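You operate a simulated robot arm through the tools that you are given. There is no shell and no other tool. Be economical: measure what you need, move in short steps, check, and stop when the job is done.

You are at the controls of a simulated two-armed robot. One attempt, no reset.

Task
Put one of the elastic cards from the second shelf from the top of the wire rack on the pattern board. Put the tape measure on the small bench top away on the top shelf of the wire rack. Take the chalk holder and leave it on top of the silver weight. The order is free. Set down upright: tape measure, chalk holder.

It is judged by the outcome, as a careful person would: the job done as asked, and still so three seconds after it is handed in. It fails if anything else is knocked over, pushed out of place, dropped, spilled or broken.

Robot
Two 7-joint arms with two-finger parallel grippers on one trunk, on a base that drives. Base frame: it is fixed to the floor where the robot stands at the start and does not move with it; the origin is under the middle of the robot, x ahead of it, y to its left, z up. Lengths are in m, angles in rad, forces in N, time in s.
The left shoulder is at the start at [0.05, 0.168, 1.032], the right one opposite. With the tool pointing down near the work surface each hand reaches from about 0.1 to 0.54 m from the robot's upright axis, wherever it stands, measured 20 degrees to its own side. Places, roughly: chalk holder (3x4x6 cm) [-1.3, -0.9, 0.9]; pattern board [-1.75, 1.75, 0.5]; silver weight (6x6x5 cm) [-1.2, -0.9, 0.9]; top shelf of the wire rack (33x25 cm) [0.74, -0.16, 0.7]. Payload 1.57 kg a hand.
The tool frame of a hand sits at the grasp point between the pads (the TCP): z along the fingers, y along the line on which they close. The tips reach 0.03 m beyond it. The gripper opens to 0.08 m. The fingers are 0.017 m wide and 0.012 m thick; the gripper's body (0.04 by 0.082 m) begins 0.08 m behind the TCP.
Orientation is that of the tool frame in the base frame, as a unit quaternion [x, y, z, w]. With the fingers straight down and closing along the base's y, the tool's x points along the base's -x, its y along +y and its z along -z.

Tools
- The arms move only by the tool apply_moves. It takes "left_motion", "right_motion" or both (then of equal length, played together; a hand with none holds still); each is a list of rows, each a list of 7 numbers: the shift along the tool's x, y, z in m, then the turn, a rotation vector about the tool's x, y, z in rad, then the finger opening in m, from 0 to 0.08. In form: [[tx, ty, tz, ax, ay, az, hand], ...]. A call has 1 to 12 rows; each row shifts and turns the commanded pose from where the row before left it, along the tool's axes as they then stand. Each row takes 0.2 s and may step no farther than 0.05 m and 0.15 rad from the row before; otherwise, or with a gripper value out of range, the whole call is refused. A pose out of reach is approached as far as the arm can. The call stops where the force on the tool passes 40 N (or 10 N more than at its start, if that is more) or the arm is blocked; 0.2 s more then pass. Each finger travels about 0.045 m/s and halts on what it meets, pressing with about 22 N; the grip force reading is that of the motor and also rises with nothing between the fingers. The clock runs only during rows and for 0.2 s after the last one: add rows that do not move to give the fingers time. The reply holds the time, the measured pose of the TCP, the force on the tool along the base axes, the opening and the grip force, in the units named above and with some noise, with the torque about the TCP (base axes, N m) and any sound that the robot's microphone picked up.
- Cameras (640 x 400 px; columns grow to the right, rows downward): "scene" is now at [0.0941, -0.0678, 1.2441]; the picture's right is [-0.80, -0.60, 0.00], its down [-0.35, 0.46, -0.82] and it looks along [0.50, -0.65, -0.57] (base axes); focal length 214 px, centre (320, 200). "left" rides on the left gripper at [0.072, 0.007, -0.122] in its tool frame; the picture's right is [-0.09, 1.00, 0.00], its down [-0.84, -0.08, -0.54] and it looks along [-0.54, -0.05, 0.84] (tool axes); focal length 238 px, centre (320, 200). "right" rides on the right gripper at [0.072, -0.007, -0.122] in its tool frame; the picture's right is [0.09, 1.00, 0.00], its down [-0.84, 0.08, -0.54] and it looks along [-0.54, 0.05, 0.84] (tool axes); focal length 238 px, centre (320, 200). There is no depth. A picture from a camera that has moved, and an enlarged one, comes with that camera's place and axes in the base frame and with its lens.
- capture(camera): a new picture of that camera. The clock stands still meanwhile.
- lift_body(by): slides the trunk up (or, below 0, down) by that many m; the arms and the scene camera ride with it, the base frame stays. It gives what a move gives, with no picture.
- drive_base(legs): drives the robot by 1 to 6 legs, each [ahead, left, turn to the left] in m, m and rad, along the robot's own axes; the way and the turn of a leg run together, so that a leg with both is an arc; at most 1.5 m and 3.142 rad a leg. The arms and the cameras ride along, it lands a little off, and it stops where it bumps. It gives what a move gives.
- aim_head(pan, tilt): turns the head with the scene camera to pan (to the left, within 1.396 rad either way) and tilt (down, from -0.506 to 1.204), counted from straight ahead of the robot. It gives what a move gives.
- zoom(camera, box): a new picture of the part [left, top, right, bottom] of that camera's present view, enlarged. The clock stands still meanwhile.
- hand_in(): hands the job in; it is judged then, once.

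Work in short steps. Places have to be worked out from the pictures, the camera data and where the tool is seen: move nearer, look again, correct. Check each grasp and each placing, and mend what went wrong. You have 165 turns and 122 pictures in all, those below and enlarged ones among them. Open the grippers and draw the arms clear of the work before you hand the job in, unless the task says otherwise; then end with one line.

The tools are called after ">>>" as name(argument=value, ...) on one line, values as JSON. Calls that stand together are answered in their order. apply_moves: Moves the arms, as the interface text tells. Its arguments: {"type":"object","properties":{"left_motion":{"type":"array","items":{"type":"array","items":{"type":"number"}}},"right_motion":{"type":"array","items":{"type":"array","items":{"type":"number"}}}},"required":[]} The other tools are called the same way: lift_body (by) slides the trunk up or down; drive_base (legs) drives the base; aim_head (pan, tilt) turns the head that bears the scene camera; capture (camera) takes a picture; zoom (camera, box) takes an enlarged picture of a part of a camera's view; hand_in () hands the job in.

At the start:

```text
time_s: 0.0
left_tcp_pos: [0.4633, -0.0187, 1.0676]
left_orientation: [-0.001, 1.0, 0.0, 0.001]
left_contact_force: [0.3, 0.0, -0.7]
left_wrist_torque: [0.02, 0.02, -0.01]
left_finger_gap: 0.0797
left_finger_force: 0.1
right_tcp_pos: [0.3235, -0.3463, 1.0261]
right_orientation: [-0.001, 1.0, -0.001, 0.0]
right_contact_force: [0.2, -0.1, 0.3]
right_wrist_torque: [-0.03, -0.02, -0.02]
right_finger_gap: 0.0799
right_finger_force: 0.1
trunk travel left (down, up): [-0.2, 0.243]
robot x, y, heading: [-0.0003, 0.0028, -0.005]
head pan, tilt: [-0.922, 0.611]
```

scene: 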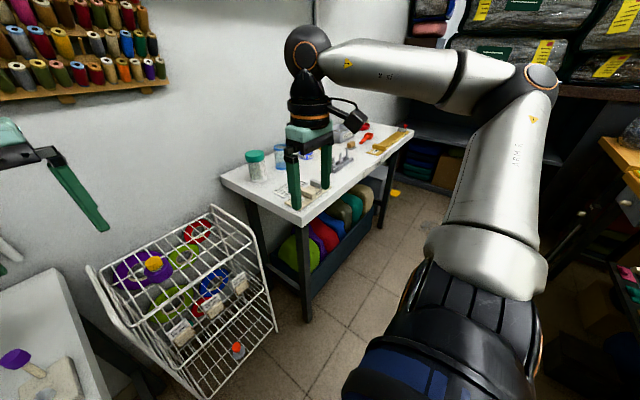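
right: 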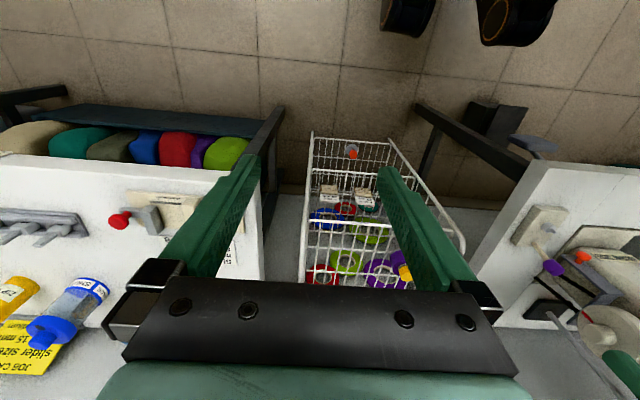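
left: 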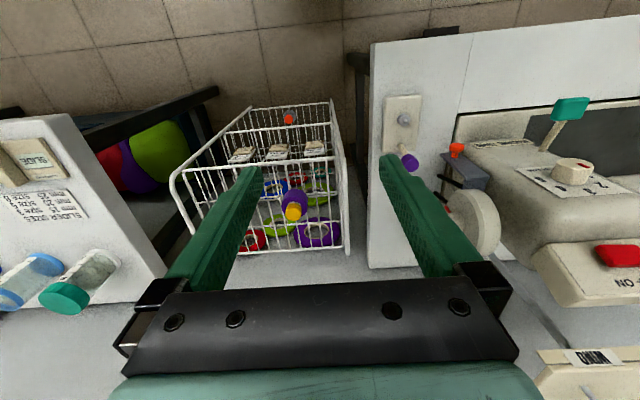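

The rack is ahead of me with cards on its second shelf. I'll look at the scene ahead and then around.

>>> aim_head(pan=-0.2, tilt=0.6)

>>> capture(camera="scene")

>>> aim_head(pan=1.2, tilt=0.5)

>>> capture(camera="scene")

```text
time_s: 1.1
left_tcp_pos: [0.4622, -0.0192, 1.0695]
left_orientation: [0.0, 1.0, 0.0, 0.001]
left_contact_force: [0.3, 0.3, 1.4]
left_wrist_torque: [0.01, 0.01, 0.02]
left_finger_gap: 0.0801
left_finger_force: 0.0
right_tcp_pos: [0.324, -0.3471, 1.0258]
right_orientation: [0.0, 1.0, 0.0, 0.0]
right_contact_force: [0.0, 0.8, 0.4]
right_wrist_torque: [-0.01, -0.01, -0.01]
right_finger_gap: 0.0802
right_finger_force: 0.0
trunk travel left (down, up): [-0.2, 0.243]
robot x, y, heading: [0.004, 0.0012, -0.003]
head pan, tilt: [-0.201, 0.6]
```

```text
118 pictures are left
camera scene: at [0.1274, -0.0154, 1.245], right [-0.2, -0.98, 0.0], down [-0.55, 0.11, -0.83], along [0.81, -0.17, -0.56], focal length 214 px, centre (320, 200)
```

scene: 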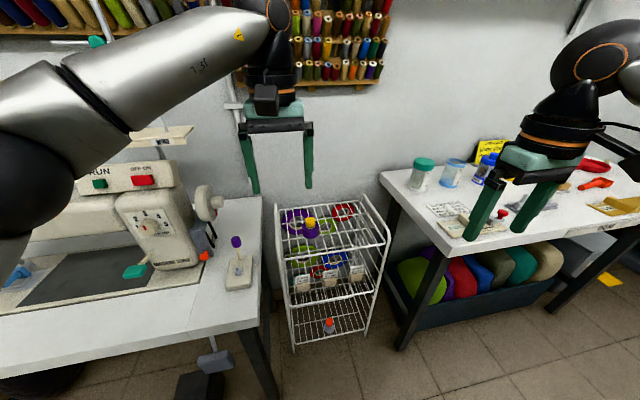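

```text
time_s: 2.6
left_tcp_pos: [0.4627, -0.0193, 1.0689]
left_orientation: [0.001, 1.0, 0.001, 0.0]
left_contact_force: [0.4, 0.0, 0.1]
left_wrist_torque: [-0.02, 0.0, -0.01]
left_finger_gap: 0.0802
left_finger_force: 0.1
right_tcp_pos: [0.3246, -0.3471, 1.0263]
right_orientation: [0.0, 1.0, -0.001, 0.001]
right_contact_force: [-0.3, 0.5, 0.5]
right_wrist_torque: [0.0, 0.01, 0.04]
right_finger_gap: 0.08
right_finger_force: 0.0
trunk travel left (down, up): [-0.2, 0.243]
robot x, y, heading: [0.0049, 0.0032, -0.001]
head pan, tilt: [1.201, 0.499]
```

```text
117 pictures are left
camera scene: at [0.0737, 0.0871, 1.2541], right [0.93, -0.36, 0.0], down [-0.17, -0.45, -0.88], along [0.32, 0.82, -0.48], focal length 214 px, centre (320, 200)
```

scene: 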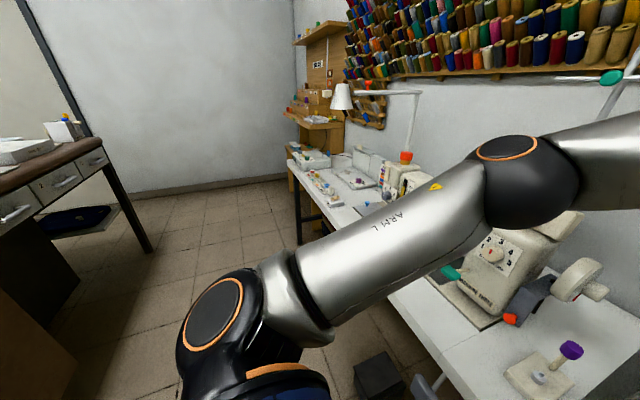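

Now a closer look at the rack's second shelf and the right-hand bench.

>>> aim_head(pan=-0.2, tilt=0.6)

>>> zoom(camera="scene", box=[250, 190, 410, 290])

>>> aim_head(pan=-1.3, tilt=0.5)

>>> capture(camera="scene")

```text
time_s: 4.1
left_tcp_pos: [0.463, -0.0182, 1.0697]
left_orientation: [-0.001, 1.0, 0.0, 0.001]
left_contact_force: [0.5, 0.4, 0.4]
left_wrist_torque: [-0.02, 0.0, 0.01]
left_finger_gap: 0.0799
left_finger_force: 0.0
right_tcp_pos: [0.3233, -0.3471, 1.0251]
right_orientation: [0.0, 1.0, 0.0, 0.0]
right_contact_force: [-0.8, -0.6, -0.1]
right_wrist_torque: [0.01, -0.01, 0.02]
right_finger_gap: 0.0799
right_finger_force: 0.0
trunk travel left (down, up): [-0.2, 0.243]
robot x, y, heading: [-0.0017, 0.0003, -0.001]
head pan, tilt: [-0.201, 0.6]
```

```text
4.00 times, centred on (330, 240) of scene
camera zoom: at [0.1274, -0.0153, 1.245], right [-0.2, -0.98, 0.0], down [-0.55, 0.11, -0.83], along [0.81, -0.16, -0.56], focal length 858 px, centre (280, 40)
```

zoom: 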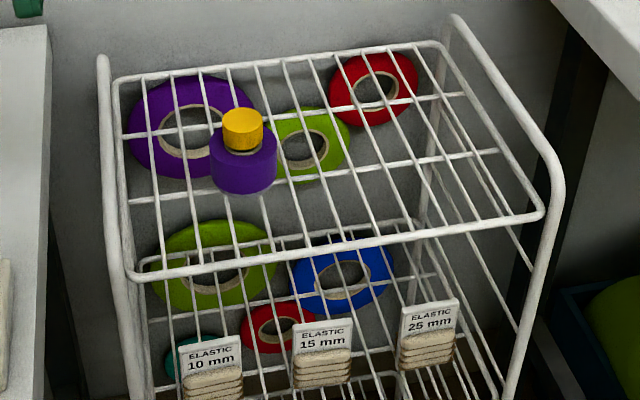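

```text
time_s: 5.5
left_tcp_pos: [0.4636, -0.0189, 1.0673]
left_orientation: [-0.001, 1.0, 0.0, 0.0]
left_contact_force: [-0.3, 0.3, -0.3]
left_wrist_torque: [0.01, 0.02, 0.01]
left_finger_gap: 0.0803
left_finger_force: 0.1
right_tcp_pos: [0.3238, -0.3462, 1.0257]
right_orientation: [0.0, 1.0, 0.0, 0.0]
right_contact_force: [0.0, 0.3, -0.1]
right_wrist_torque: [0.01, -0.02, -0.01]
right_finger_gap: 0.08
right_finger_force: 0.0
trunk travel left (down, up): [-0.2, 0.243]
robot x, y, heading: [-0.0018, 0.0038, -0.001]
head pan, tilt: [-1.3, 0.499]
```

```text
115 pictures are left
camera scene: at [0.0652, -0.0854, 1.2541], right [-0.96, -0.27, 0.0], down [-0.13, 0.46, -0.88], along [0.24, -0.85, -0.48], focal length 214 px, centre (320, 200)
```

scene: 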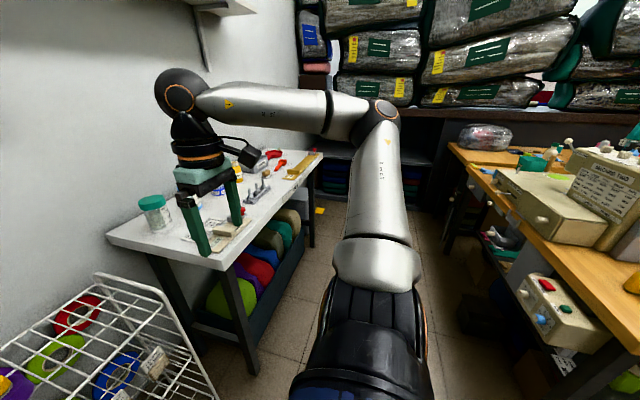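

The benches beside me are clear of the base. I'll back off a bit and turn to see what's behind.

>>> drive_base(legs=[[-0.25, 0, 0], [0, 0, 1.57]])

>>> aim_head(pan=0.9, tilt=0.5)

>>> capture(camera="scene")

>>> aim_head(pan=0.0, tilt=0.5)

>>> capture(camera="scene")

```text
time_s: 11.1
left_tcp_pos: [-0.2255, 0.4637, 1.0688]
left_orientation: [-0.704, 0.71, 0.001, 0.0]
left_contact_force: [-0.6, 1.0, 0.2]
left_wrist_torque: [0.01, 0.01, -0.01]
left_finger_gap: 0.0797
left_finger_force: 0.0
right_tcp_pos: [0.0996, 0.3206, 1.0255]
right_orientation: [-0.704, 0.71, 0.0, 0.0]
right_contact_force: [0.2, -0.2, 0.1]
right_wrist_torque: [0.0, 0.0, 0.02]
right_finger_gap: 0.0802
right_finger_force: 0.0
trunk travel left (down, up): [-0.2, 0.243]
robot x, y, heading: [-0.2485, -0.003, 1.563]
head pan, tilt: [-1.3, 0.499]
```

```text
time_s: 13.2
left_tcp_pos: [-0.2259, 0.4628, 1.0676]
left_orientation: [-0.704, 0.71, -0.001, 0.0]
left_contact_force: [-0.1, -0.4, -0.1]
left_wrist_torque: [-0.01, -0.04, -0.03]
left_finger_gap: 0.0801
left_finger_force: 0.1
right_tcp_pos: [0.0997, 0.3206, 1.0257]
right_orientation: [-0.703, 0.711, 0.001, 0.0]
right_contact_force: [-0.1, 0.6, 0.0]
right_wrist_torque: [-0.02, 0.0, 0.0]
right_finger_gap: 0.08
right_finger_force: 0.1
trunk travel left (down, up): [-0.2, 0.243]
robot x, y, heading: [-0.2488, 0.001, 1.564]
head pan, tilt: [0.901, 0.499]
```

```text
114 pictures are left
camera scene: at [-0.3188, 0.0999, 1.2541], right [0.63, 0.78, 0.0], down [0.37, -0.3, -0.88], along [-0.68, 0.55, -0.48], focal length 214 px, centre (320, 200)
```

scene: 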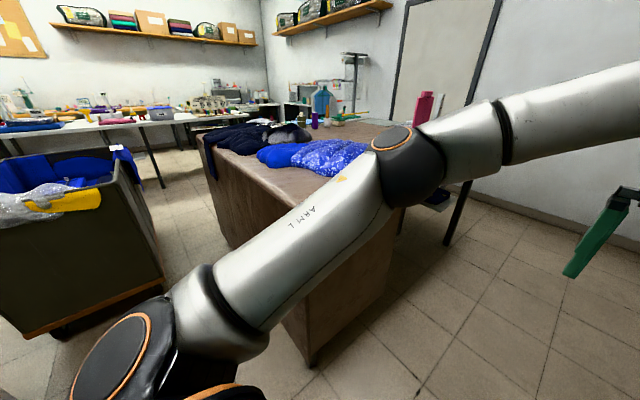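

```text
time_s: 14.4
left_tcp_pos: [-0.2262, 0.462, 1.0678]
left_orientation: [-0.704, 0.71, 0.001, 0.0]
left_contact_force: [-0.3, 0.2, 0.3]
left_wrist_torque: [0.01, 0.02, 0.0]
left_finger_gap: 0.08
left_finger_force: 0.0
right_tcp_pos: [0.1003, 0.3212, 1.0259]
right_orientation: [-0.704, 0.71, 0.0, 0.0]
right_contact_force: [0.4, 0.6, -0.2]
right_wrist_torque: [0.01, -0.01, 0.0]
right_finger_gap: 0.0803
right_finger_force: 0.0
trunk travel left (down, up): [-0.2, 0.243]
robot x, y, heading: [-0.2501, -0.0, 1.564]
head pan, tilt: [0.0, 0.499]
```

```text
113 pictures are left
camera scene: at [-0.2473, 0.1337, 1.2541], right [1.0, -0.01, 0.0], down [0.0, -0.48, -0.88], along [0.01, 0.88, -0.48], focal length 214 px, centre (320, 200)
```

scene: 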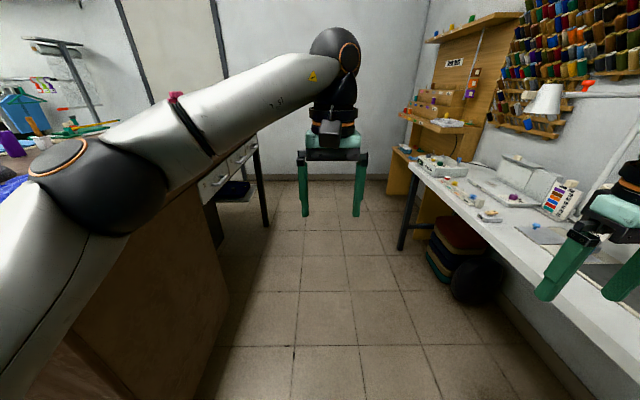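

Behind me there's a cutting table and a bin. Turn further left to look toward the chalk holder side.

>>> drive_base(legs=[[0, 0, 1.57]])

>>> aim_head(pan=0.5, tilt=0.45)

>>> capture(camera="scene")

>>> aim_head(pan=-0.3, tilt=0.45)

>>> capture(camera="scene")

```text
time_s: 18.6
left_tcp_pos: [-0.7119, 0.0274, 1.068]
left_orientation: [1.0, -0.008, 0.0, 0.001]
left_contact_force: [0.0, 0.2, 0.4]
left_wrist_torque: [-0.01, -0.01, -0.03]
left_finger_gap: 0.0802
left_finger_force: 0.2
right_tcp_pos: [-0.5668, 0.3523, 1.0262]
right_orientation: [1.0, -0.008, 0.0, 0.0]
right_contact_force: [-0.1, 0.1, 0.2]
right_wrist_torque: [0.02, -0.02, -0.02]
right_finger_gap: 0.0801
right_finger_force: 0.1
trunk travel left (down, up): [-0.2, 0.243]
robot x, y, heading: [-0.245, 0.0005, 3.124]
head pan, tilt: [0.0, 0.499]
```

```text
time_s: 19.5
left_tcp_pos: [-0.7117, 0.0277, 1.0683]
left_orientation: [1.0, -0.008, 0.001, 0.0]
left_contact_force: [-0.1, 0.5, 0.8]
left_wrist_torque: [0.0, -0.02, 0.0]
left_finger_gap: 0.0799
left_finger_force: 0.1
right_tcp_pos: [-0.5673, 0.3521, 1.0257]
right_orientation: [1.0, -0.007, 0.001, 0.0]
right_contact_force: [-0.5, 0.7, 0.1]
right_wrist_torque: [0.0, -0.04, 0.03]
right_finger_gap: 0.0797
right_finger_force: 0.0
trunk travel left (down, up): [-0.2, 0.243]
robot x, y, heading: [-0.2492, 0.0035, 3.129]
head pan, tilt: [0.499, 0.45]
```

```text
112 pictures are left
camera scene: at [-0.3698, -0.0392, 1.2586], right [-0.46, 0.89, 0.0], down [0.39, 0.2, -0.9], along [-0.8, -0.42, -0.44], focal length 214 px, centre (320, 200)
```

scene: 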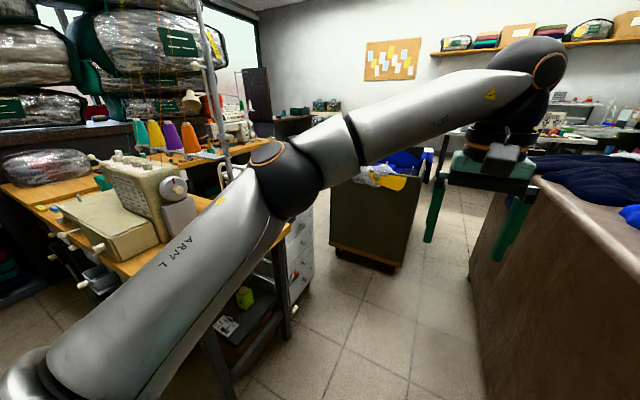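

```text
time_s: 20.6
left_tcp_pos: [-0.7121, 0.0274, 1.0688]
left_orientation: [1.0, -0.008, 0.0, 0.0]
left_contact_force: [0.5, -0.6, -0.3]
left_wrist_torque: [0.03, -0.01, 0.0]
left_finger_gap: 0.0799
left_finger_force: 0.0
right_tcp_pos: [-0.5673, 0.3525, 1.025]
right_orientation: [1.0, -0.009, 0.0, 0.0]
right_contact_force: [-0.5, -0.4, 0.9]
right_wrist_torque: [-0.02, -0.01, 0.0]
right_finger_gap: 0.08
right_finger_force: 0.1
trunk travel left (down, up): [-0.2, 0.243]
robot x, y, heading: [-0.2538, -0.0008, 3.126]
head pan, tilt: [-0.3, 0.45]
```

```text
111 pictures are left
camera scene: at [-0.3758, 0.032, 1.2586], right [0.31, 0.95, 0.0], down [0.41, -0.14, -0.9], along [-0.86, 0.28, -0.44], focal length 214 px, centre (320, 200)
```

scene: 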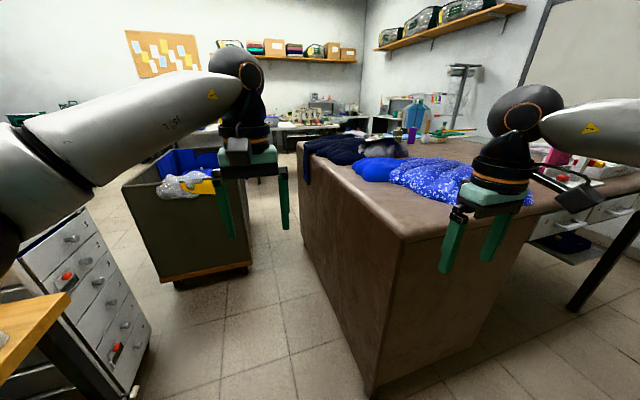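

The chalk holder should be beyond the industrial machine, on the cabinet/bench end. I'll raise the trunk for clearance, drive ahead and look.

>>> lift_body(by=0.12)

>>> drive_base(legs=[[0.85, 0.08, 0], [0, 0, 1.57]])

>>> aim_head(pan=0.0, tilt=0.6)

>>> capture(camera="scene")

```text
time_s: 22.1
left_tcp_pos: [-0.7113, 0.0279, 1.1886]
left_orientation: [1.0, -0.008, 0.0, 0.0]
left_contact_force: [0.1, -0.1, -0.4]
left_wrist_torque: [0.01, -0.02, 0.02]
left_finger_gap: 0.0798
left_finger_force: 0.0
right_tcp_pos: [-0.5673, 0.3522, 1.1437]
right_orientation: [1.0, -0.009, 0.0, 0.0]
right_contact_force: [-0.2, 0.4, 0.0]
right_wrist_torque: [-0.02, -0.02, 0.02]
right_finger_gap: 0.0799
right_finger_force: 0.0
trunk travel left (down, up): [-0.32, 0.123]
robot x, y, heading: [-0.2488, -0.0014, 3.129]
head pan, tilt: [-0.3, 0.45]
```

```text
time_s: 30.4
left_tcp_pos: [-1.1409, -0.531, 1.1889]
left_orientation: [0.72, 0.694, 0.001, 0.0]
left_contact_force: [0.1, 0.4, 0.8]
left_wrist_torque: [0.02, 0.0, 0.0]
left_finger_gap: 0.0799
left_finger_force: 0.1
right_tcp_pos: [-1.4629, -0.3787, 1.1451]
right_orientation: [0.72, 0.693, 0.0, 0.0]
right_contact_force: [-0.3, 0.5, 0.1]
right_wrist_torque: [0.0, -0.05, 0.03]
right_finger_gap: 0.08
right_finger_force: 0.1
trunk travel left (down, up): [-0.32, 0.123]
robot x, y, heading: [-1.1052, -0.0673, -1.608]
head pan, tilt: [-0.3, 0.45]
```

```text
time_s: 31.2
left_tcp_pos: [-1.1416, -0.5295, 1.1881]
left_orientation: [0.72, 0.694, 0.0, -0.001]
left_contact_force: [0.1, 0.2, -0.3]
left_wrist_torque: [0.02, 0.02, 0.01]
left_finger_gap: 0.08
left_finger_force: 0.0
right_tcp_pos: [-1.4622, -0.3791, 1.1451]
right_orientation: [0.72, 0.693, 0.0, -0.001]
right_contact_force: [0.0, 0.2, -0.7]
right_wrist_torque: [0.03, 0.05, 0.0]
right_finger_gap: 0.0803
right_finger_force: 0.1
trunk travel left (down, up): [-0.32, 0.123]
robot x, y, heading: [-1.1049, -0.0651, -1.608]
head pan, tilt: [0.0, 0.6]
```

```text
110 pictures are left
camera scene: at [-1.1089, -0.1939, 1.365], right [-1.0, 0.04, 0.0], down [0.02, 0.56, -0.83], along [-0.03, -0.82, -0.56], focal length 214 px, centre (320, 200)
```

scene: 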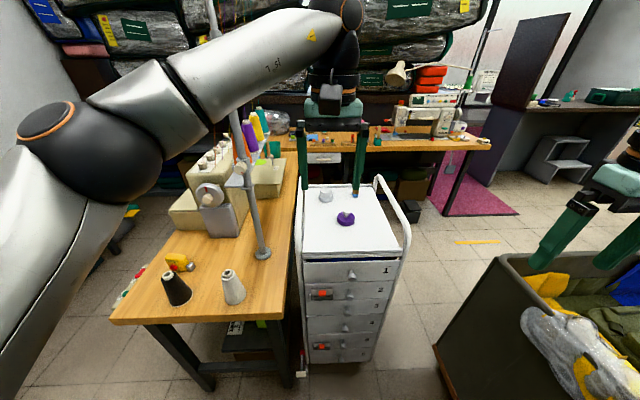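

A white drawer trolley with small items. Zoom in.

>>> zoom(camera="scene", box=[290, 170, 418, 250])

>>> capture(camera="left")

>>> capture(camera="right")

```text
5.00 times, centred on (354, 210) of scene
camera zoom: at [-1.1089, -0.1939, 1.365], right [-1.0, 0.04, 0.0], down [0.02, 0.56, -0.83], along [-0.03, -0.82, -0.56], focal length 1072 px, centre (150, 150)
```

zoom: 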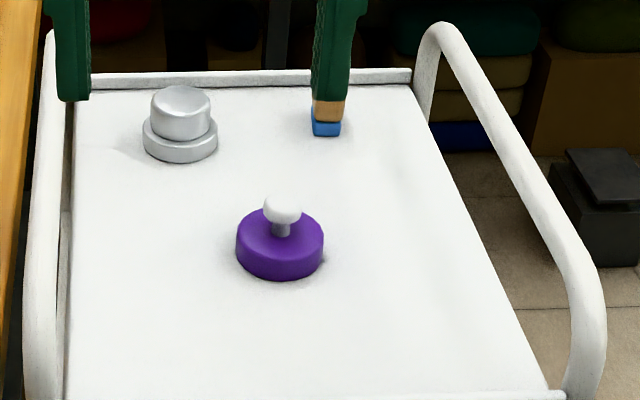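

```text
108 pictures are left
camera left: at [-1.1308, -0.4572, 1.3101], right [0.99, -0.13, 0.0], down [-0.11, -0.83, 0.54], along [-0.07, -0.54, -0.84], focal length 238 px, centre (320, 200)
```

left: 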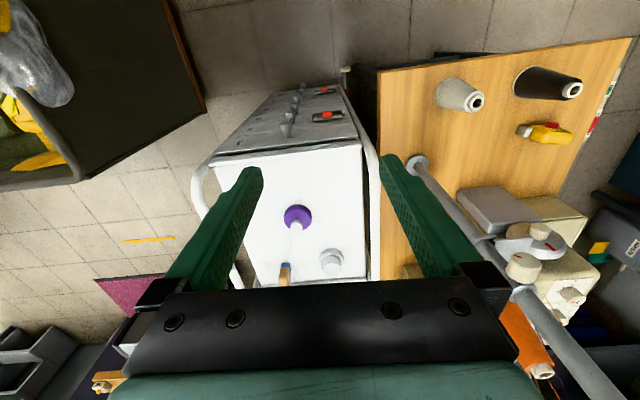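

```text
107 pictures are left
camera right: at [-1.4663, -0.3062, 1.2675], right [1.0, 0.06, 0.0], down [0.05, -0.84, 0.54], along [0.03, -0.54, -0.84], focal length 238 px, centre (320, 200)
```

right: 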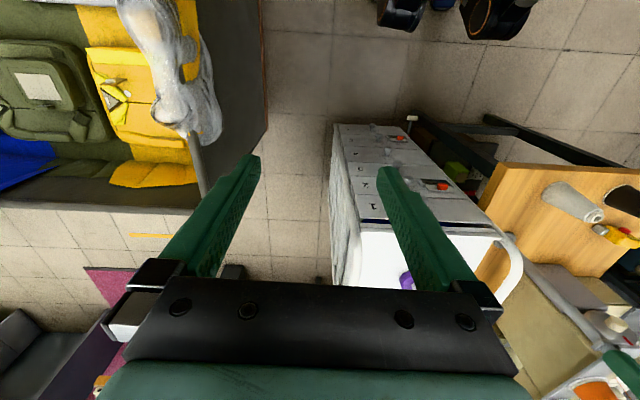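

I need the base footprint to judge how near I can get; looking steeply down.

>>> aim_head(pan=0.0, tilt=1.2)

>>> capture(camera="scene")

```text
time_s: 32.2
left_tcp_pos: [-1.1404, -0.5293, 1.1883]
left_orientation: [0.72, 0.694, 0.0, 0.001]
left_contact_force: [-0.5, -0.2, 0.0]
left_wrist_torque: [0.0, 0.0, 0.02]
left_finger_gap: 0.0802
left_finger_force: 0.0
right_tcp_pos: [-1.4629, -0.3794, 1.1463]
right_orientation: [0.72, 0.694, 0.0, 0.0]
right_contact_force: [-0.6, 0.2, 0.0]
right_wrist_torque: [-0.02, 0.0, -0.03]
right_finger_gap: 0.0798
right_finger_force: 0.0
trunk travel left (down, up): [-0.32, 0.123]
robot x, y, heading: [-1.1038, -0.0672, -1.611]
head pan, tilt: [0.0, 1.201]
```

```text
106 pictures are left
camera scene: at [-1.1076, -0.1615, 1.3204], right [-1.0, 0.04, 0.0], down [0.03, 0.93, -0.36], along [-0.01, -0.36, -0.93], focal length 214 px, centre (320, 200)
```

scene: 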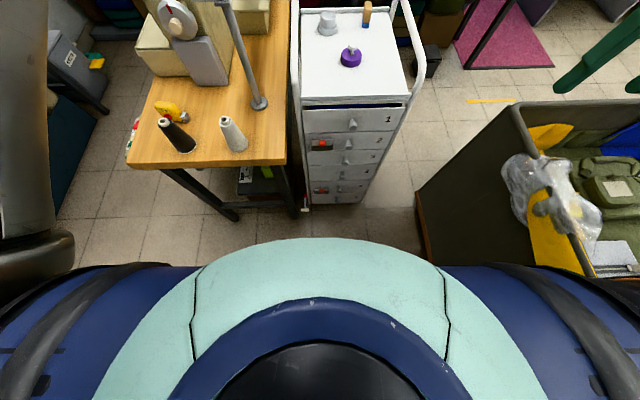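

Plan: use the right hand with a forward-tilted tool from just in front of the trolley. First draw the left arm in so it stays clear of the lamp pole.

>>> apply_moves(left_motion=[[0.05, 0, 0, 0, 0, 0, 0.08], [0.05, 0, 0, 0, 0, 0, 0.08], [0.05, 0, 0, 0, 0, 0, 0.08], [0.05, 0, 0, 0, 0, 0, 0.08], [0.03, 0, 0, 0, 0, 0, 0.08]])

>>> drive_base(legs=[[0.2, -0.13, 0]])

>>> aim_head(pan=0.0, tilt=0.85)

>>> capture(camera="scene")

>>> capture(camera="left")

```text
time_s: 33.5
left_tcp_pos: [-1.1316, -0.298, 1.1884]
left_orientation: [0.72, 0.694, -0.001, 0.0]
left_contact_force: [-0.6, 0.5, 0.0]
left_wrist_torque: [0.03, 0.01, -0.01]
left_finger_gap: 0.0797
left_finger_force: 0.1
right_tcp_pos: [-1.4627, -0.3783, 1.1454]
right_orientation: [0.719, 0.695, -0.001, 0.0]
right_contact_force: [-0.5, 0.5, 0.6]
right_wrist_torque: [-0.01, -0.02, 0.05]
right_finger_gap: 0.0797
right_finger_force: 0.2
trunk travel left (down, up): [-0.32, 0.123]
robot x, y, heading: [-1.105, -0.0664, -1.607]
head pan, tilt: [0.0, 1.201]
```

```text
time_s: 35.2
left_tcp_pos: [-1.2706, -0.4928, 1.1885]
left_orientation: [0.72, 0.694, 0.0, 0.0]
left_contact_force: [-0.4, -0.2, 0.3]
left_wrist_torque: [0.01, 0.02, -0.01]
left_finger_gap: 0.0801
left_finger_force: 0.0
right_tcp_pos: [-1.6021, -0.5729, 1.1452]
right_orientation: [0.72, 0.694, 0.0, 0.0]
right_contact_force: [0.4, -0.3, -0.6]
right_wrist_torque: [0.02, 0.0, -0.02]
right_finger_gap: 0.08
right_finger_force: 0.1
trunk travel left (down, up): [-0.32, 0.123]
robot x, y, heading: [-1.2445, -0.2602, -1.61]
head pan, tilt: [0.0, 1.201]
```

```text
time_s: 36.0
left_tcp_pos: [-1.2715, -0.4925, 1.1874]
left_orientation: [0.72, 0.694, 0.0, 0.0]
left_contact_force: [-0.1, 0.6, 0.8]
left_wrist_torque: [-0.01, 0.02, 0.0]
left_finger_gap: 0.0801
left_finger_force: 0.0
right_tcp_pos: [-1.6011, -0.5721, 1.1468]
right_orientation: [0.72, 0.694, 0.0, 0.0]
right_contact_force: [0.0, 0.0, -0.4]
right_wrist_torque: [0.02, 0.02, -0.01]
right_finger_gap: 0.0801
right_finger_force: 0.1
trunk travel left (down, up): [-0.32, 0.123]
robot x, y, heading: [-1.242, -0.26, -1.606]
head pan, tilt: [0.0, 0.85]
```

```text
105 pictures are left
camera scene: at [-1.246, -0.3779, 1.344], right [-1.0, 0.04, 0.0], down [0.03, 0.75, -0.66], along [-0.02, -0.66, -0.75], focal length 214 px, centre (320, 200)
```

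scene: 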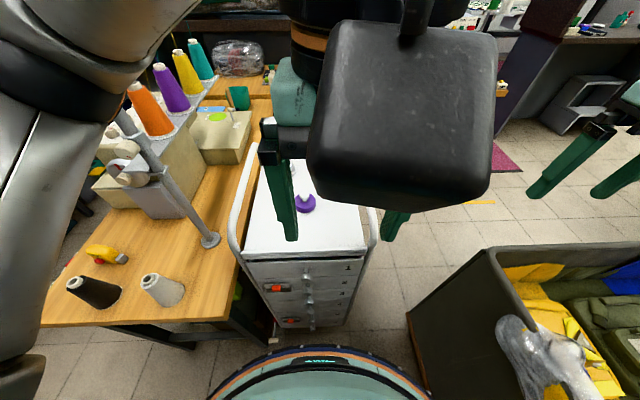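

```text
104 pictures are left
camera left: at [-1.26, -0.4202, 1.3098], right [0.99, -0.13, 0.0], down [-0.11, -0.83, 0.54], along [-0.07, -0.54, -0.84], focal length 238 px, centre (320, 200)
```

left: 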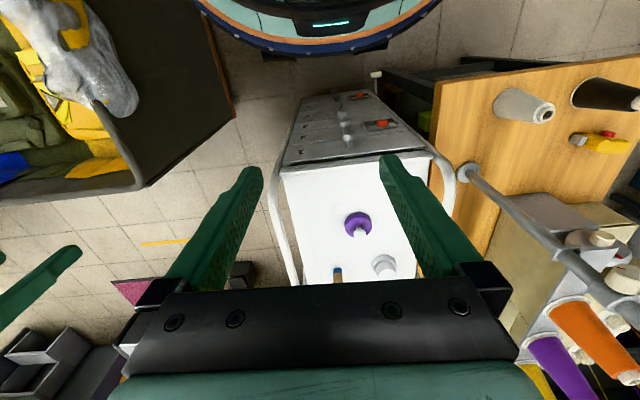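

Base front is about 0.19 m ahead of the axis, so there is room. I'll shift the left hand out to the left out of the way, then drive 0.1 m nearer.

>>> apply_moves(left_motion=[[0.02, 0.05, 0, 0, 0, 0, 0.08], [0.02, 0.045, 0, 0, 0, 0, 0.08], [0.02, 0.045, 0, 0, 0, 0, 0.08], [0, 0.05, 0, 0, 0, 0, 0.08]])

>>> drive_base(legs=[[0.1, 0, 0.03]])

>>> capture(camera="scene")

```text
refused: row 1 steps farther than a row can; nothing moved
```

```text
time_s: 37.0
left_tcp_pos: [-1.2674, -0.5322, 1.1881]
left_orientation: [0.717, 0.697, 0.0, 0.0]
left_contact_force: [0.0, 0.2, -0.5]
left_wrist_torque: [-0.03, -0.06, -0.01]
left_finger_gap: 0.0801
left_finger_force: 0.0
right_tcp_pos: [-1.5979, -0.615, 1.1461]
right_orientation: [0.717, 0.697, 0.001, 0.0]
right_contact_force: [-0.5, -0.4, 0.4]
right_wrist_torque: [0.05, 0.02, -0.01]
right_finger_gap: 0.0799
right_finger_force: 0.0
trunk travel left (down, up): [-0.32, 0.123]
robot x, y, heading: [-1.2436, -0.2984, -1.601]
head pan, tilt: [0.0, 0.85]
stopped in leg 1: the robot was blocked; the commanded pose is now the measured one
```

```text
103 pictures are left
camera scene: at [-1.2459, -0.4177, 1.3439], right [-1.0, 0.03, 0.0], down [0.02, 0.75, -0.66], along [-0.02, -0.66, -0.75], focal length 214 px, centre (320, 200)
```

scene: 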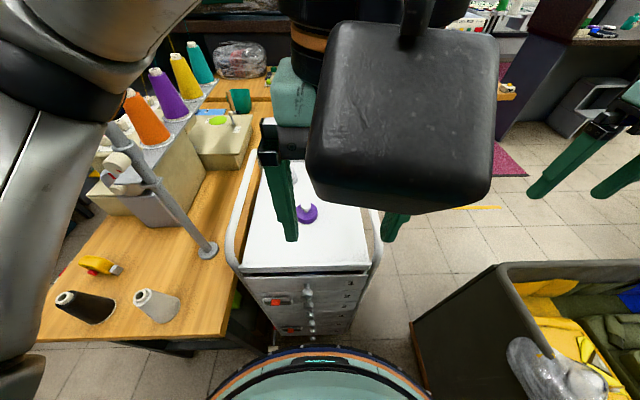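

Blocked after 4 cm; I'll ease back 3 cm and work with a tilted tool instead. Move the left hand aside.

>>> drive_base(legs=[[-0.03, 0, 0]])

>>> apply_moves(left_motion=[[0.02, 0.045, 0, 0, 0, 0, 0.08], [0.02, 0.045, 0, 0, 0, 0, 0.08], [0.02, 0.045, 0, 0, 0, 0, 0.08], [0, 0.049, 0, 0, 0, 0, 0.08]])

>>> capture(camera="scene")

```text
time_s: 37.8
left_tcp_pos: [-1.2675, -0.5007, 1.1892]
left_orientation: [0.716, 0.698, -0.001, 0.001]
left_contact_force: [0.2, -0.3, -0.3]
left_wrist_torque: [-0.04, -0.04, 0.02]
left_finger_gap: 0.08
left_finger_force: 0.0
right_tcp_pos: [-1.5974, -0.5848, 1.1455]
right_orientation: [0.716, 0.698, -0.001, 0.0]
right_contact_force: [-0.3, 1.0, 0.0]
right_wrist_torque: [-0.03, 0.02, 0.01]
right_finger_gap: 0.0799
right_finger_force: 0.0
trunk travel left (down, up): [-0.32, 0.123]
robot x, y, heading: [-1.2412, -0.2694, -1.602]
head pan, tilt: [0.0, 0.85]
```

```text
time_s: 38.8
left_tcp_pos: [-1.0803, -0.4455, 1.1889]
left_orientation: [0.718, 0.697, -0.002, -0.002]
left_contact_force: [0.3, 0.5, 0.0]
left_wrist_torque: [-0.02, 0.02, 0.03]
left_finger_gap: 0.0799
left_finger_force: 0.0
right_tcp_pos: [-1.596, -0.5849, 1.1462]
right_orientation: [0.716, 0.698, -0.001, -0.001]
right_contact_force: [0.4, -0.4, 0.4]
right_wrist_torque: [0.01, 0.05, 0.02]
right_finger_gap: 0.08
right_finger_force: 0.1
trunk travel left (down, up): [-0.32, 0.123]
robot x, y, heading: [-1.2391, -0.2726, -1.6]
head pan, tilt: [0.0, 0.85]
```

```text
102 pictures are left
camera scene: at [-1.2414, -0.3865, 1.344], right [-1.0, 0.0, 0.0], down [0.0, 0.75, -0.66], along [0.0, -0.66, -0.75], focal length 214 px, centre (320, 200)
```

scene: 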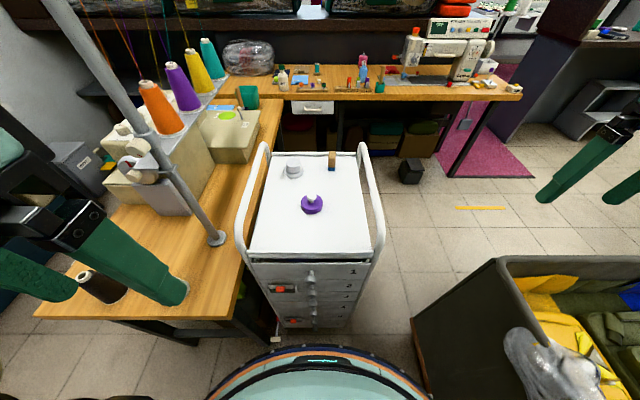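

Clear view now: chalk holder at about (-1.285,-0.94), base z≈0.87; silver weight about 0.14 m to its left. Tilt the right hand forward and move over sideways.

>>> apply_moves(right_motion=[[0, 0.049, 0, 0, -0.13, 0, 0.08], [0, 0.049, 0, 0, -0.13, 0, 0.08], [0, 0.049, 0, 0, -0.13, 0, 0.08], [0, 0.049, 0, 0, -0.13, 0, 0.08], [0, 0.049, 0, 0, -0.13, 0, 0.08], [0, 0.049, 0, 0, -0.13, 0, 0.08], [0, 0.018, 0, 0, 0, 0, 0.08]])

>>> capture(camera="right")

>>> capture(camera="scene")

```text
time_s: 40.4
left_tcp_pos: [-1.0827, -0.4481, 1.1876]
left_orientation: [0.717, 0.697, 0.0, 0.0]
left_contact_force: [0.3, 0.3, -1.0]
left_wrist_torque: [-0.02, 0.0, -0.03]
left_finger_gap: 0.08
left_finger_force: 0.0
right_tcp_pos: [-1.3461, -0.6249, 1.1593]
right_orientation: [0.662, 0.645, -0.274, 0.266]
right_contact_force: [0.2, -0.6, 0.8]
right_wrist_torque: [0.0, -0.03, 0.05]
right_finger_gap: 0.0799
right_finger_force: 0.1
right hand out of reach, approached as far as the arm can: row 6, 7
trunk travel left (down, up): [-0.32, 0.123]
robot x, y, heading: [-1.2416, -0.2696, -1.599]
head pan, tilt: [0.0, 0.85]
```

```text
101 pictures are left
camera right: at [-1.3488, -0.4865, 1.1953], right [1.0, 0.04, -0.06], down [0.07, -0.21, 0.97], along [0.02, -0.98, -0.21], focal length 238 px, centre (320, 200)
```

right: 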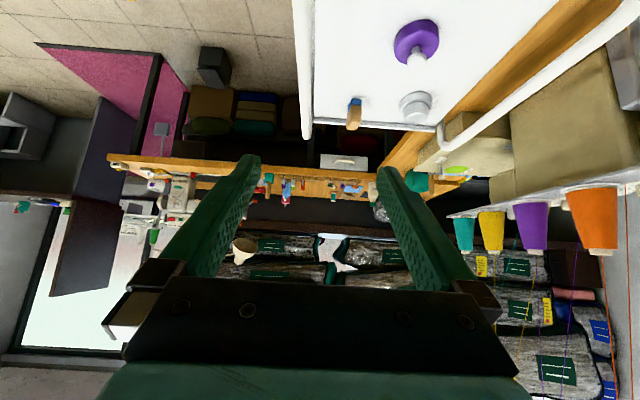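

```text
100 pictures are left
camera scene: at [-1.2434, -0.3868, 1.3437], right [-1.0, 0.01, 0.0], down [0.0, 0.75, -0.66], along [0.0, -0.66, -0.75], focal length 214 px, centre (320, 200)
```

scene: 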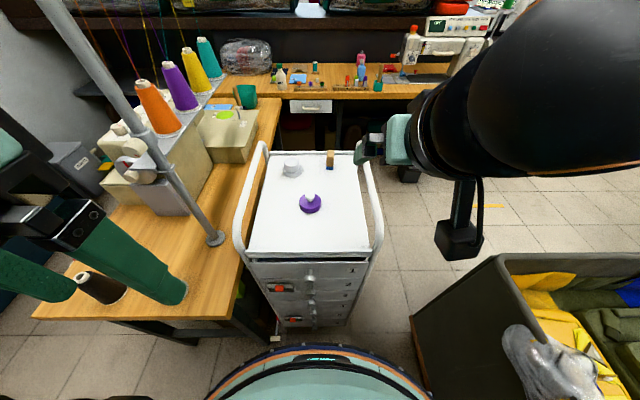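

The pose was too tight near the body; move forward horizontally and re-read.

>>> apply_moves(right_motion=[[-0.034, 0, 0.034, 0, 0, 0, 0.08], [-0.034, 0, 0.034, 0, 0, 0, 0.08], [-0.034, 0, 0.034, 0, 0, 0, 0.08]])

```text
time_s: 41.2
left_tcp_pos: [-1.082, -0.4475, 1.1871]
left_orientation: [0.717, 0.697, 0.001, -0.001]
left_contact_force: [-0.2, 0.6, -0.9]
left_wrist_torque: [0.01, -0.04, 0.01]
left_finger_gap: 0.0799
left_finger_force: 0.2
right_tcp_pos: [-1.3573, -0.7585, 1.161]
right_orientation: [0.662, 0.645, -0.274, 0.266]
right_contact_force: [0.3, -0.4, 0.3]
right_wrist_torque: [0.02, 0.0, 0.01]
right_finger_gap: 0.0799
right_finger_force: 0.0
right hand out of reach, approached as far as the arm can: row 3
trunk travel left (down, up): [-0.32, 0.123]
robot x, y, heading: [-1.2423, -0.2708, -1.597]
head pan, tilt: [0.0, 0.85]
```

Try lowering: the wrist is high relative to the shoulder here. Move straight down 0.1 and inward.

>>> apply_moves(right_motion=[[0.035, 0, 0.035, 0, 0, 0, 0.08], [0.034, 0.01, 0.034, 0, 0, 0, 0.08], [0.0, 0.03, 0.03, 0, 0, 0, 0.08]])

```text
time_s: 42.0
left_tcp_pos: [-1.0824, -0.4473, 1.187]
left_orientation: [0.716, 0.698, 0.0, 0.0]
left_contact_force: [0.2, -0.2, 0.2]
left_wrist_torque: [0.0, 0.02, 0.01]
left_finger_gap: 0.0803
left_finger_force: 0.1
right_tcp_pos: [-1.361, -0.7698, 1.05]
right_orientation: [0.663, 0.645, -0.272, 0.266]
right_contact_force: [0.0, 0.7, 0.8]
right_wrist_torque: [-0.02, -0.01, 0.01]
right_finger_gap: 0.08
right_finger_force: 0.1
right hand out of reach, approached as far as the arm can: row 2, 3
trunk travel left (down, up): [-0.32, 0.123]
robot x, y, heading: [-1.2414, -0.2736, -1.594]
head pan, tilt: [0.0, 0.85]
```

The wrist is limited in this direction. Turn the robot 0.3 rad left so the chalk holder lies to my right, where the right arm reaches better.

>>> drive_base(legs=[[0, 0, 0.3]])

>>> apply_moves(right_motion=[[0, -0.035, 0, 0, 0, 0, 0.08], [-0.015, 0, 0.03, 0, 0, 0, 0.08], [-0.015, 0, 0.03, 0, 0, 0, 0.08]])

>>> capture(camera="scene")

```text
time_s: 43.4
left_tcp_pos: [-1.0376, -0.3918, 1.1892]
left_orientation: [0.604, 0.797, 0.0, 0.0]
left_contact_force: [0.3, 0.6, -0.3]
left_wrist_torque: [0.01, 0.02, 0.04]
left_finger_gap: 0.0797
left_finger_force: 0.1
right_tcp_pos: [-1.2082, -0.782, 1.05]
right_orientation: [0.558, 0.738, -0.228, 0.304]
right_contact_force: [-0.3, 0.4, -0.6]
right_wrist_torque: [0.04, 0.0, 0.02]
right_finger_gap: 0.0802
right_finger_force: 0.0
trunk travel left (down, up): [-0.32, 0.123]
robot x, y, heading: [-1.2434, -0.2669, -1.301]
head pan, tilt: [0.0, 0.85]
```

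```text
time_s: 44.2
left_tcp_pos: [-1.0371, -0.3924, 1.1868]
left_orientation: [0.604, 0.797, 0.0, 0.0]
left_contact_force: [-0.6, 0.7, 0.0]
left_wrist_torque: [-0.01, -0.03, 0.03]
left_finger_gap: 0.0801
left_finger_force: 0.1
right_tcp_pos: [-1.2227, -0.8538, 1.0293]
right_orientation: [0.558, 0.738, -0.229, 0.304]
right_contact_force: [-1.0, -0.6, 0.4]
right_wrist_torque: [0.03, 0.01, -0.02]
right_finger_gap: 0.0799
right_finger_force: 0.1
trunk travel left (down, up): [-0.32, 0.123]
robot x, y, heading: [-1.246, -0.2693, -1.298]
head pan, tilt: [0.0, 0.85]
```

```text
99 pictures are left
camera scene: at [-1.209, -0.3828, 1.3437], right [-0.96, -0.29, 0.0], down [-0.22, 0.72, -0.66], along [0.19, -0.63, -0.75], focal length 214 px, centre (320, 200)
```

scene: 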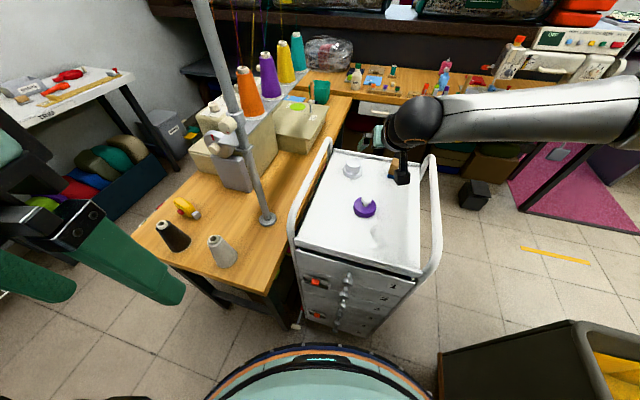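

Reach works now. Look through the right camera to place the fingers relative to the chalk holder.

>>> capture(camera="right")

```text
98 pictures are left
camera right: at [-1.2664, -0.7232, 1.066], right [0.94, 0.33, -0.06], down [0.13, -0.18, 0.97], along [0.31, -0.92, -0.22], focal length 238 px, centre (320, 200)
```

right: 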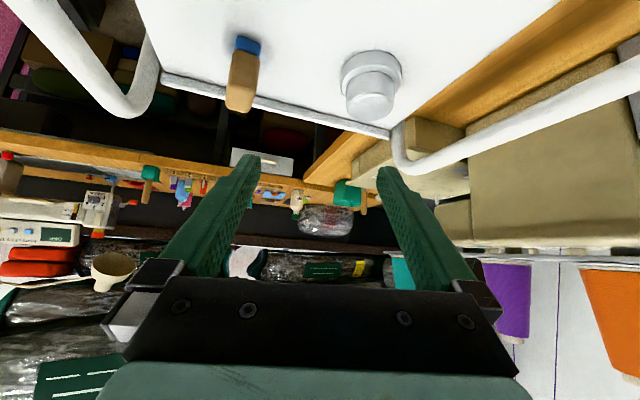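

Chalk holder at about (-1.283,-0.94, 0.87–0.93), weight at (-1.159,-0.907), top ≈0.92. Align on the approach line.

>>> apply_moves(right_motion=[[0.019, -0.041, 0, 0, 0, 0, 0.08], [0.019, -0.041, 0, 0, 0, 0, 0.08], [0, 0, 0.04, 0, 0, 0, 0.08]])

>>> capture(camera="right")

```text
time_s: 45.0
left_tcp_pos: [-1.0361, -0.3928, 1.1866]
left_orientation: [0.605, 0.797, -0.001, -0.001]
left_contact_force: [0.4, 0.2, -0.1]
left_wrist_torque: [-0.03, -0.03, 0.0]
left_finger_gap: 0.0802
left_finger_force: 0.0
right_tcp_pos: [-1.3035, -0.8771, 0.9725]
right_orientation: [0.558, 0.737, -0.23, 0.303]
right_contact_force: [0.1, 0.1, -1.0]
right_wrist_torque: [0.01, 0.01, 0.01]
right_finger_gap: 0.0799
right_finger_force: 0.0
trunk travel left (down, up): [-0.32, 0.123]
robot x, y, heading: [-1.2434, -0.2704, -1.299]
head pan, tilt: [0.0, 0.85]
```

```text
97 pictures are left
camera right: at [-1.3457, -0.7475, 1.0093], right [0.94, 0.33, -0.06], down [0.13, -0.18, 0.97], along [0.31, -0.92, -0.22], focal length 238 px, centre (320, 200)
```

right: 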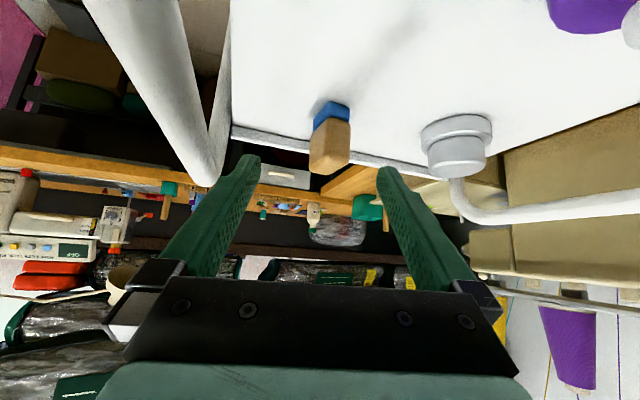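

Zoom to see the chalk holder's orientation relative to the fingers.

>>> zoom(camera="right", box=[250, 70, 410, 170])

```text
4.00 times, centred on (330, 120) of right
camera zoom: at [-1.3457, -0.7475, 1.0093], right [0.94, 0.33, -0.06], down [0.13, -0.18, 0.97], along [0.31, -0.92, -0.22], focal length 953 px, centre (280, 520)
```

zoom: 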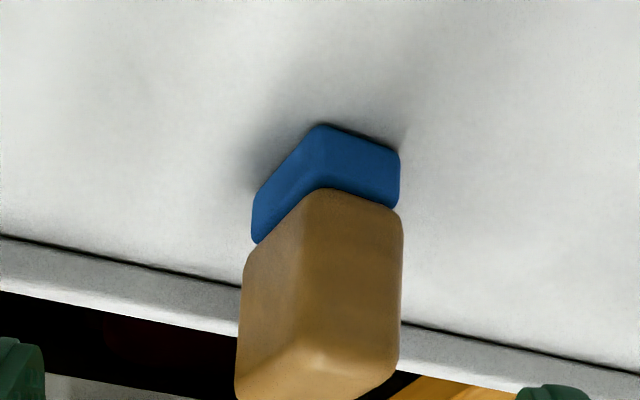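

Block is aligned with the base axes (3 cm along x), centre ≈(-1.27,-0.951). Yaw the tool −0.277 rad to square up.

>>> apply_moves(right_motion=[[0, 0, 0, 0.0975, 0, 0.0985, 0.08], [0, 0, 0, 0.0975, 0, 0.0985, 0.08]])

```text
time_s: 45.6
left_tcp_pos: [-1.0375, -0.3918, 1.1882]
left_orientation: [0.604, 0.797, 0.0, 0.0]
left_contact_force: [0.2, 0.1, 0.1]
left_wrist_torque: [0.01, 0.05, -0.01]
left_finger_gap: 0.0798
left_finger_force: 0.0
right_tcp_pos: [-1.3031, -0.8757, 0.9744]
right_orientation: [0.655, 0.653, -0.269, 0.268]
right_contact_force: [-0.5, -0.9, 0.9]
right_wrist_torque: [0.03, 0.0, 0.0]
right_finger_gap: 0.08
right_finger_force: 0.0
trunk travel left (down, up): [-0.32, 0.123]
robot x, y, heading: [-1.2457, -0.2695, -1.299]
head pan, tilt: [0.0, 0.85]
```

Squared up and reachable. Align laterally, then advance along the tool and close.

>>> apply_moves(right_motion=[[-0.008, 0.033, 0, 0, 0, 0, 0.08], [0, 0, 0.033, 0, 0, 0, 0.08], [0, 0, 0.033, 0, 0, 0, 0.08], [0, 0, 0.03, 0, 0, 0, 0.08]])

>>> capture(camera="right")

```text
time_s: 46.6
left_tcp_pos: [-1.036, -0.3897, 1.1869]
left_orientation: [0.605, 0.796, -0.002, 0.0]
left_contact_force: [-0.2, -0.2, 0.2]
left_wrist_torque: [0.01, 0.02, 0.03]
left_finger_gap: 0.08
left_finger_force: 0.1
right_tcp_pos: [-1.3191, -0.9244, 0.943]
right_orientation: [0.652, 0.655, -0.268, 0.272]
right_contact_force: [12.6, 4.9, 5.1]
right_wrist_torque: [0.06, 0.39, -0.47]
right_finger_gap: 0.0698
right_finger_force: 0.1
right hand out of reach, approached as far as the arm can: row 1, 2, 3, 4
trunk travel left (down, up): [-0.32, 0.123]
robot x, y, heading: [-1.2421, -0.2746, -1.298]
head pan, tilt: [0.0, 0.85]
```

```text
95 pictures are left
camera right: at [-1.3256, -0.7862, 0.9794], right [1.0, 0.07, -0.06], down [0.08, -0.21, 0.97], along [0.06, -0.98, -0.21], focal length 238 px, centre (320, 200)
```

right: 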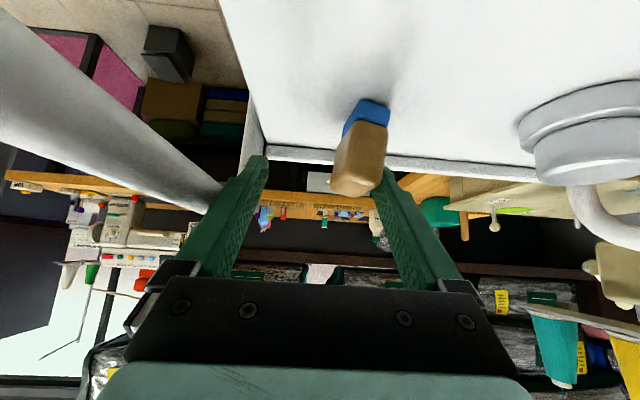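

The lateral move was out of reach and a finger touched the chalk holder. Back out along the tool.

>>> apply_moves(right_motion=[[0, -0.005, -0.035, 0, 0, 0, 0.08], [0, 0, -0.045, 0, 0, 0, 0.08], [0, 0, -0.03, 0, 0, 0, 0.08]])

>>> capture(camera="right")

>>> capture(camera="scene")

```text
time_s: 47.4
left_tcp_pos: [-1.0376, -0.3911, 1.1872]
left_orientation: [0.604, 0.797, 0.0, 0.0]
left_contact_force: [0.7, 0.3, -0.2]
left_wrist_torque: [-0.02, 0.03, 0.01]
left_finger_gap: 0.0798
left_finger_force: 0.0
right_tcp_pos: [-1.3281, -0.8467, 1.0199]
right_orientation: [0.656, 0.652, -0.27, 0.268]
right_contact_force: [-0.2, -0.7, 0.2]
right_wrist_torque: [0.0, -0.01, 0.0]
right_finger_gap: 0.0798
right_finger_force: 0.0
trunk travel left (down, up): [-0.32, 0.123]
robot x, y, heading: [-1.242, -0.2717, -1.297]
head pan, tilt: [0.0, 0.85]
```

```text
94 pictures are left
camera right: at [-1.3319, -0.7096, 1.0563], right [1.0, 0.06, -0.07], down [0.08, -0.21, 0.97], along [0.04, -0.98, -0.22], focal length 238 px, centre (320, 200)
```

right: 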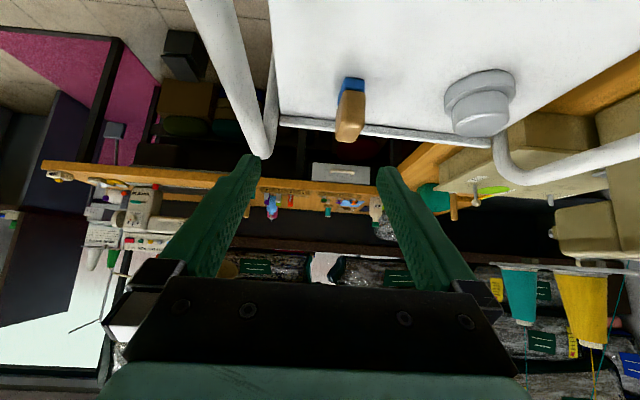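

```text
93 pictures are left
camera scene: at [-1.2087, -0.382, 1.3437], right [-0.96, -0.29, 0.0], down [-0.22, 0.72, -0.66], along [0.19, -0.63, -0.75], focal length 214 px, centre (320, 200)
```

scene: 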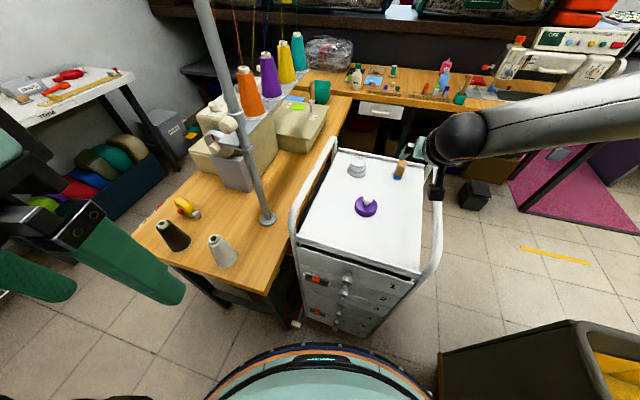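

The chalk holder still stands, apparently nudged about 2 cm. Zoom for its exact spot.

>>> zoom(camera="right", box=[290, 50, 418, 130])

```text
5.00 times, centred on (354, 90) of right
camera zoom: at [-1.3319, -0.7096, 1.0563], right [1.0, 0.06, -0.07], down [0.08, -0.21, 0.97], along [0.04, -0.98, -0.22], focal length 1192 px, centre (150, 750)
```

zoom: 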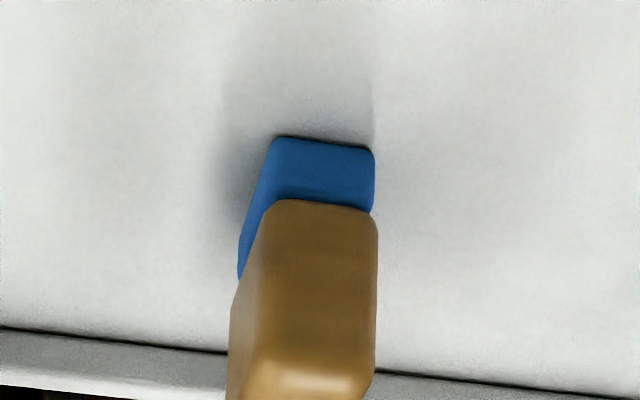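

Now it is at centre ≈(-1.294,-0.95), square to base. Give back a little yaw (0.12 rad) and align on it, staying back.

>>> apply_moves(right_motion=[[0, 0, 0, -0.0845, 0, -0.0852, 0.08], [-0.004, 0.022, 0, 0, 0, 0, 0.08]])

```text
time_s: 48.0
left_tcp_pos: [-1.0361, -0.392, 1.1884]
left_orientation: [0.604, 0.797, 0.0, 0.001]
left_contact_force: [0.0, -0.8, 1.8]
left_wrist_torque: [0.06, -0.01, 0.03]
left_finger_gap: 0.0801
left_finger_force: 0.0
right_tcp_pos: [-1.3035, -0.8476, 1.0219]
right_orientation: [0.614, 0.691, -0.252, 0.285]
right_contact_force: [-0.4, 0.2, 0.4]
right_wrist_torque: [-0.01, -0.01, 0.0]
right_finger_gap: 0.0799
right_finger_force: 0.1
trunk travel left (down, up): [-0.32, 0.123]
robot x, y, heading: [-1.2422, -0.2709, -1.295]
head pan, tilt: [0.0, 0.85]
```

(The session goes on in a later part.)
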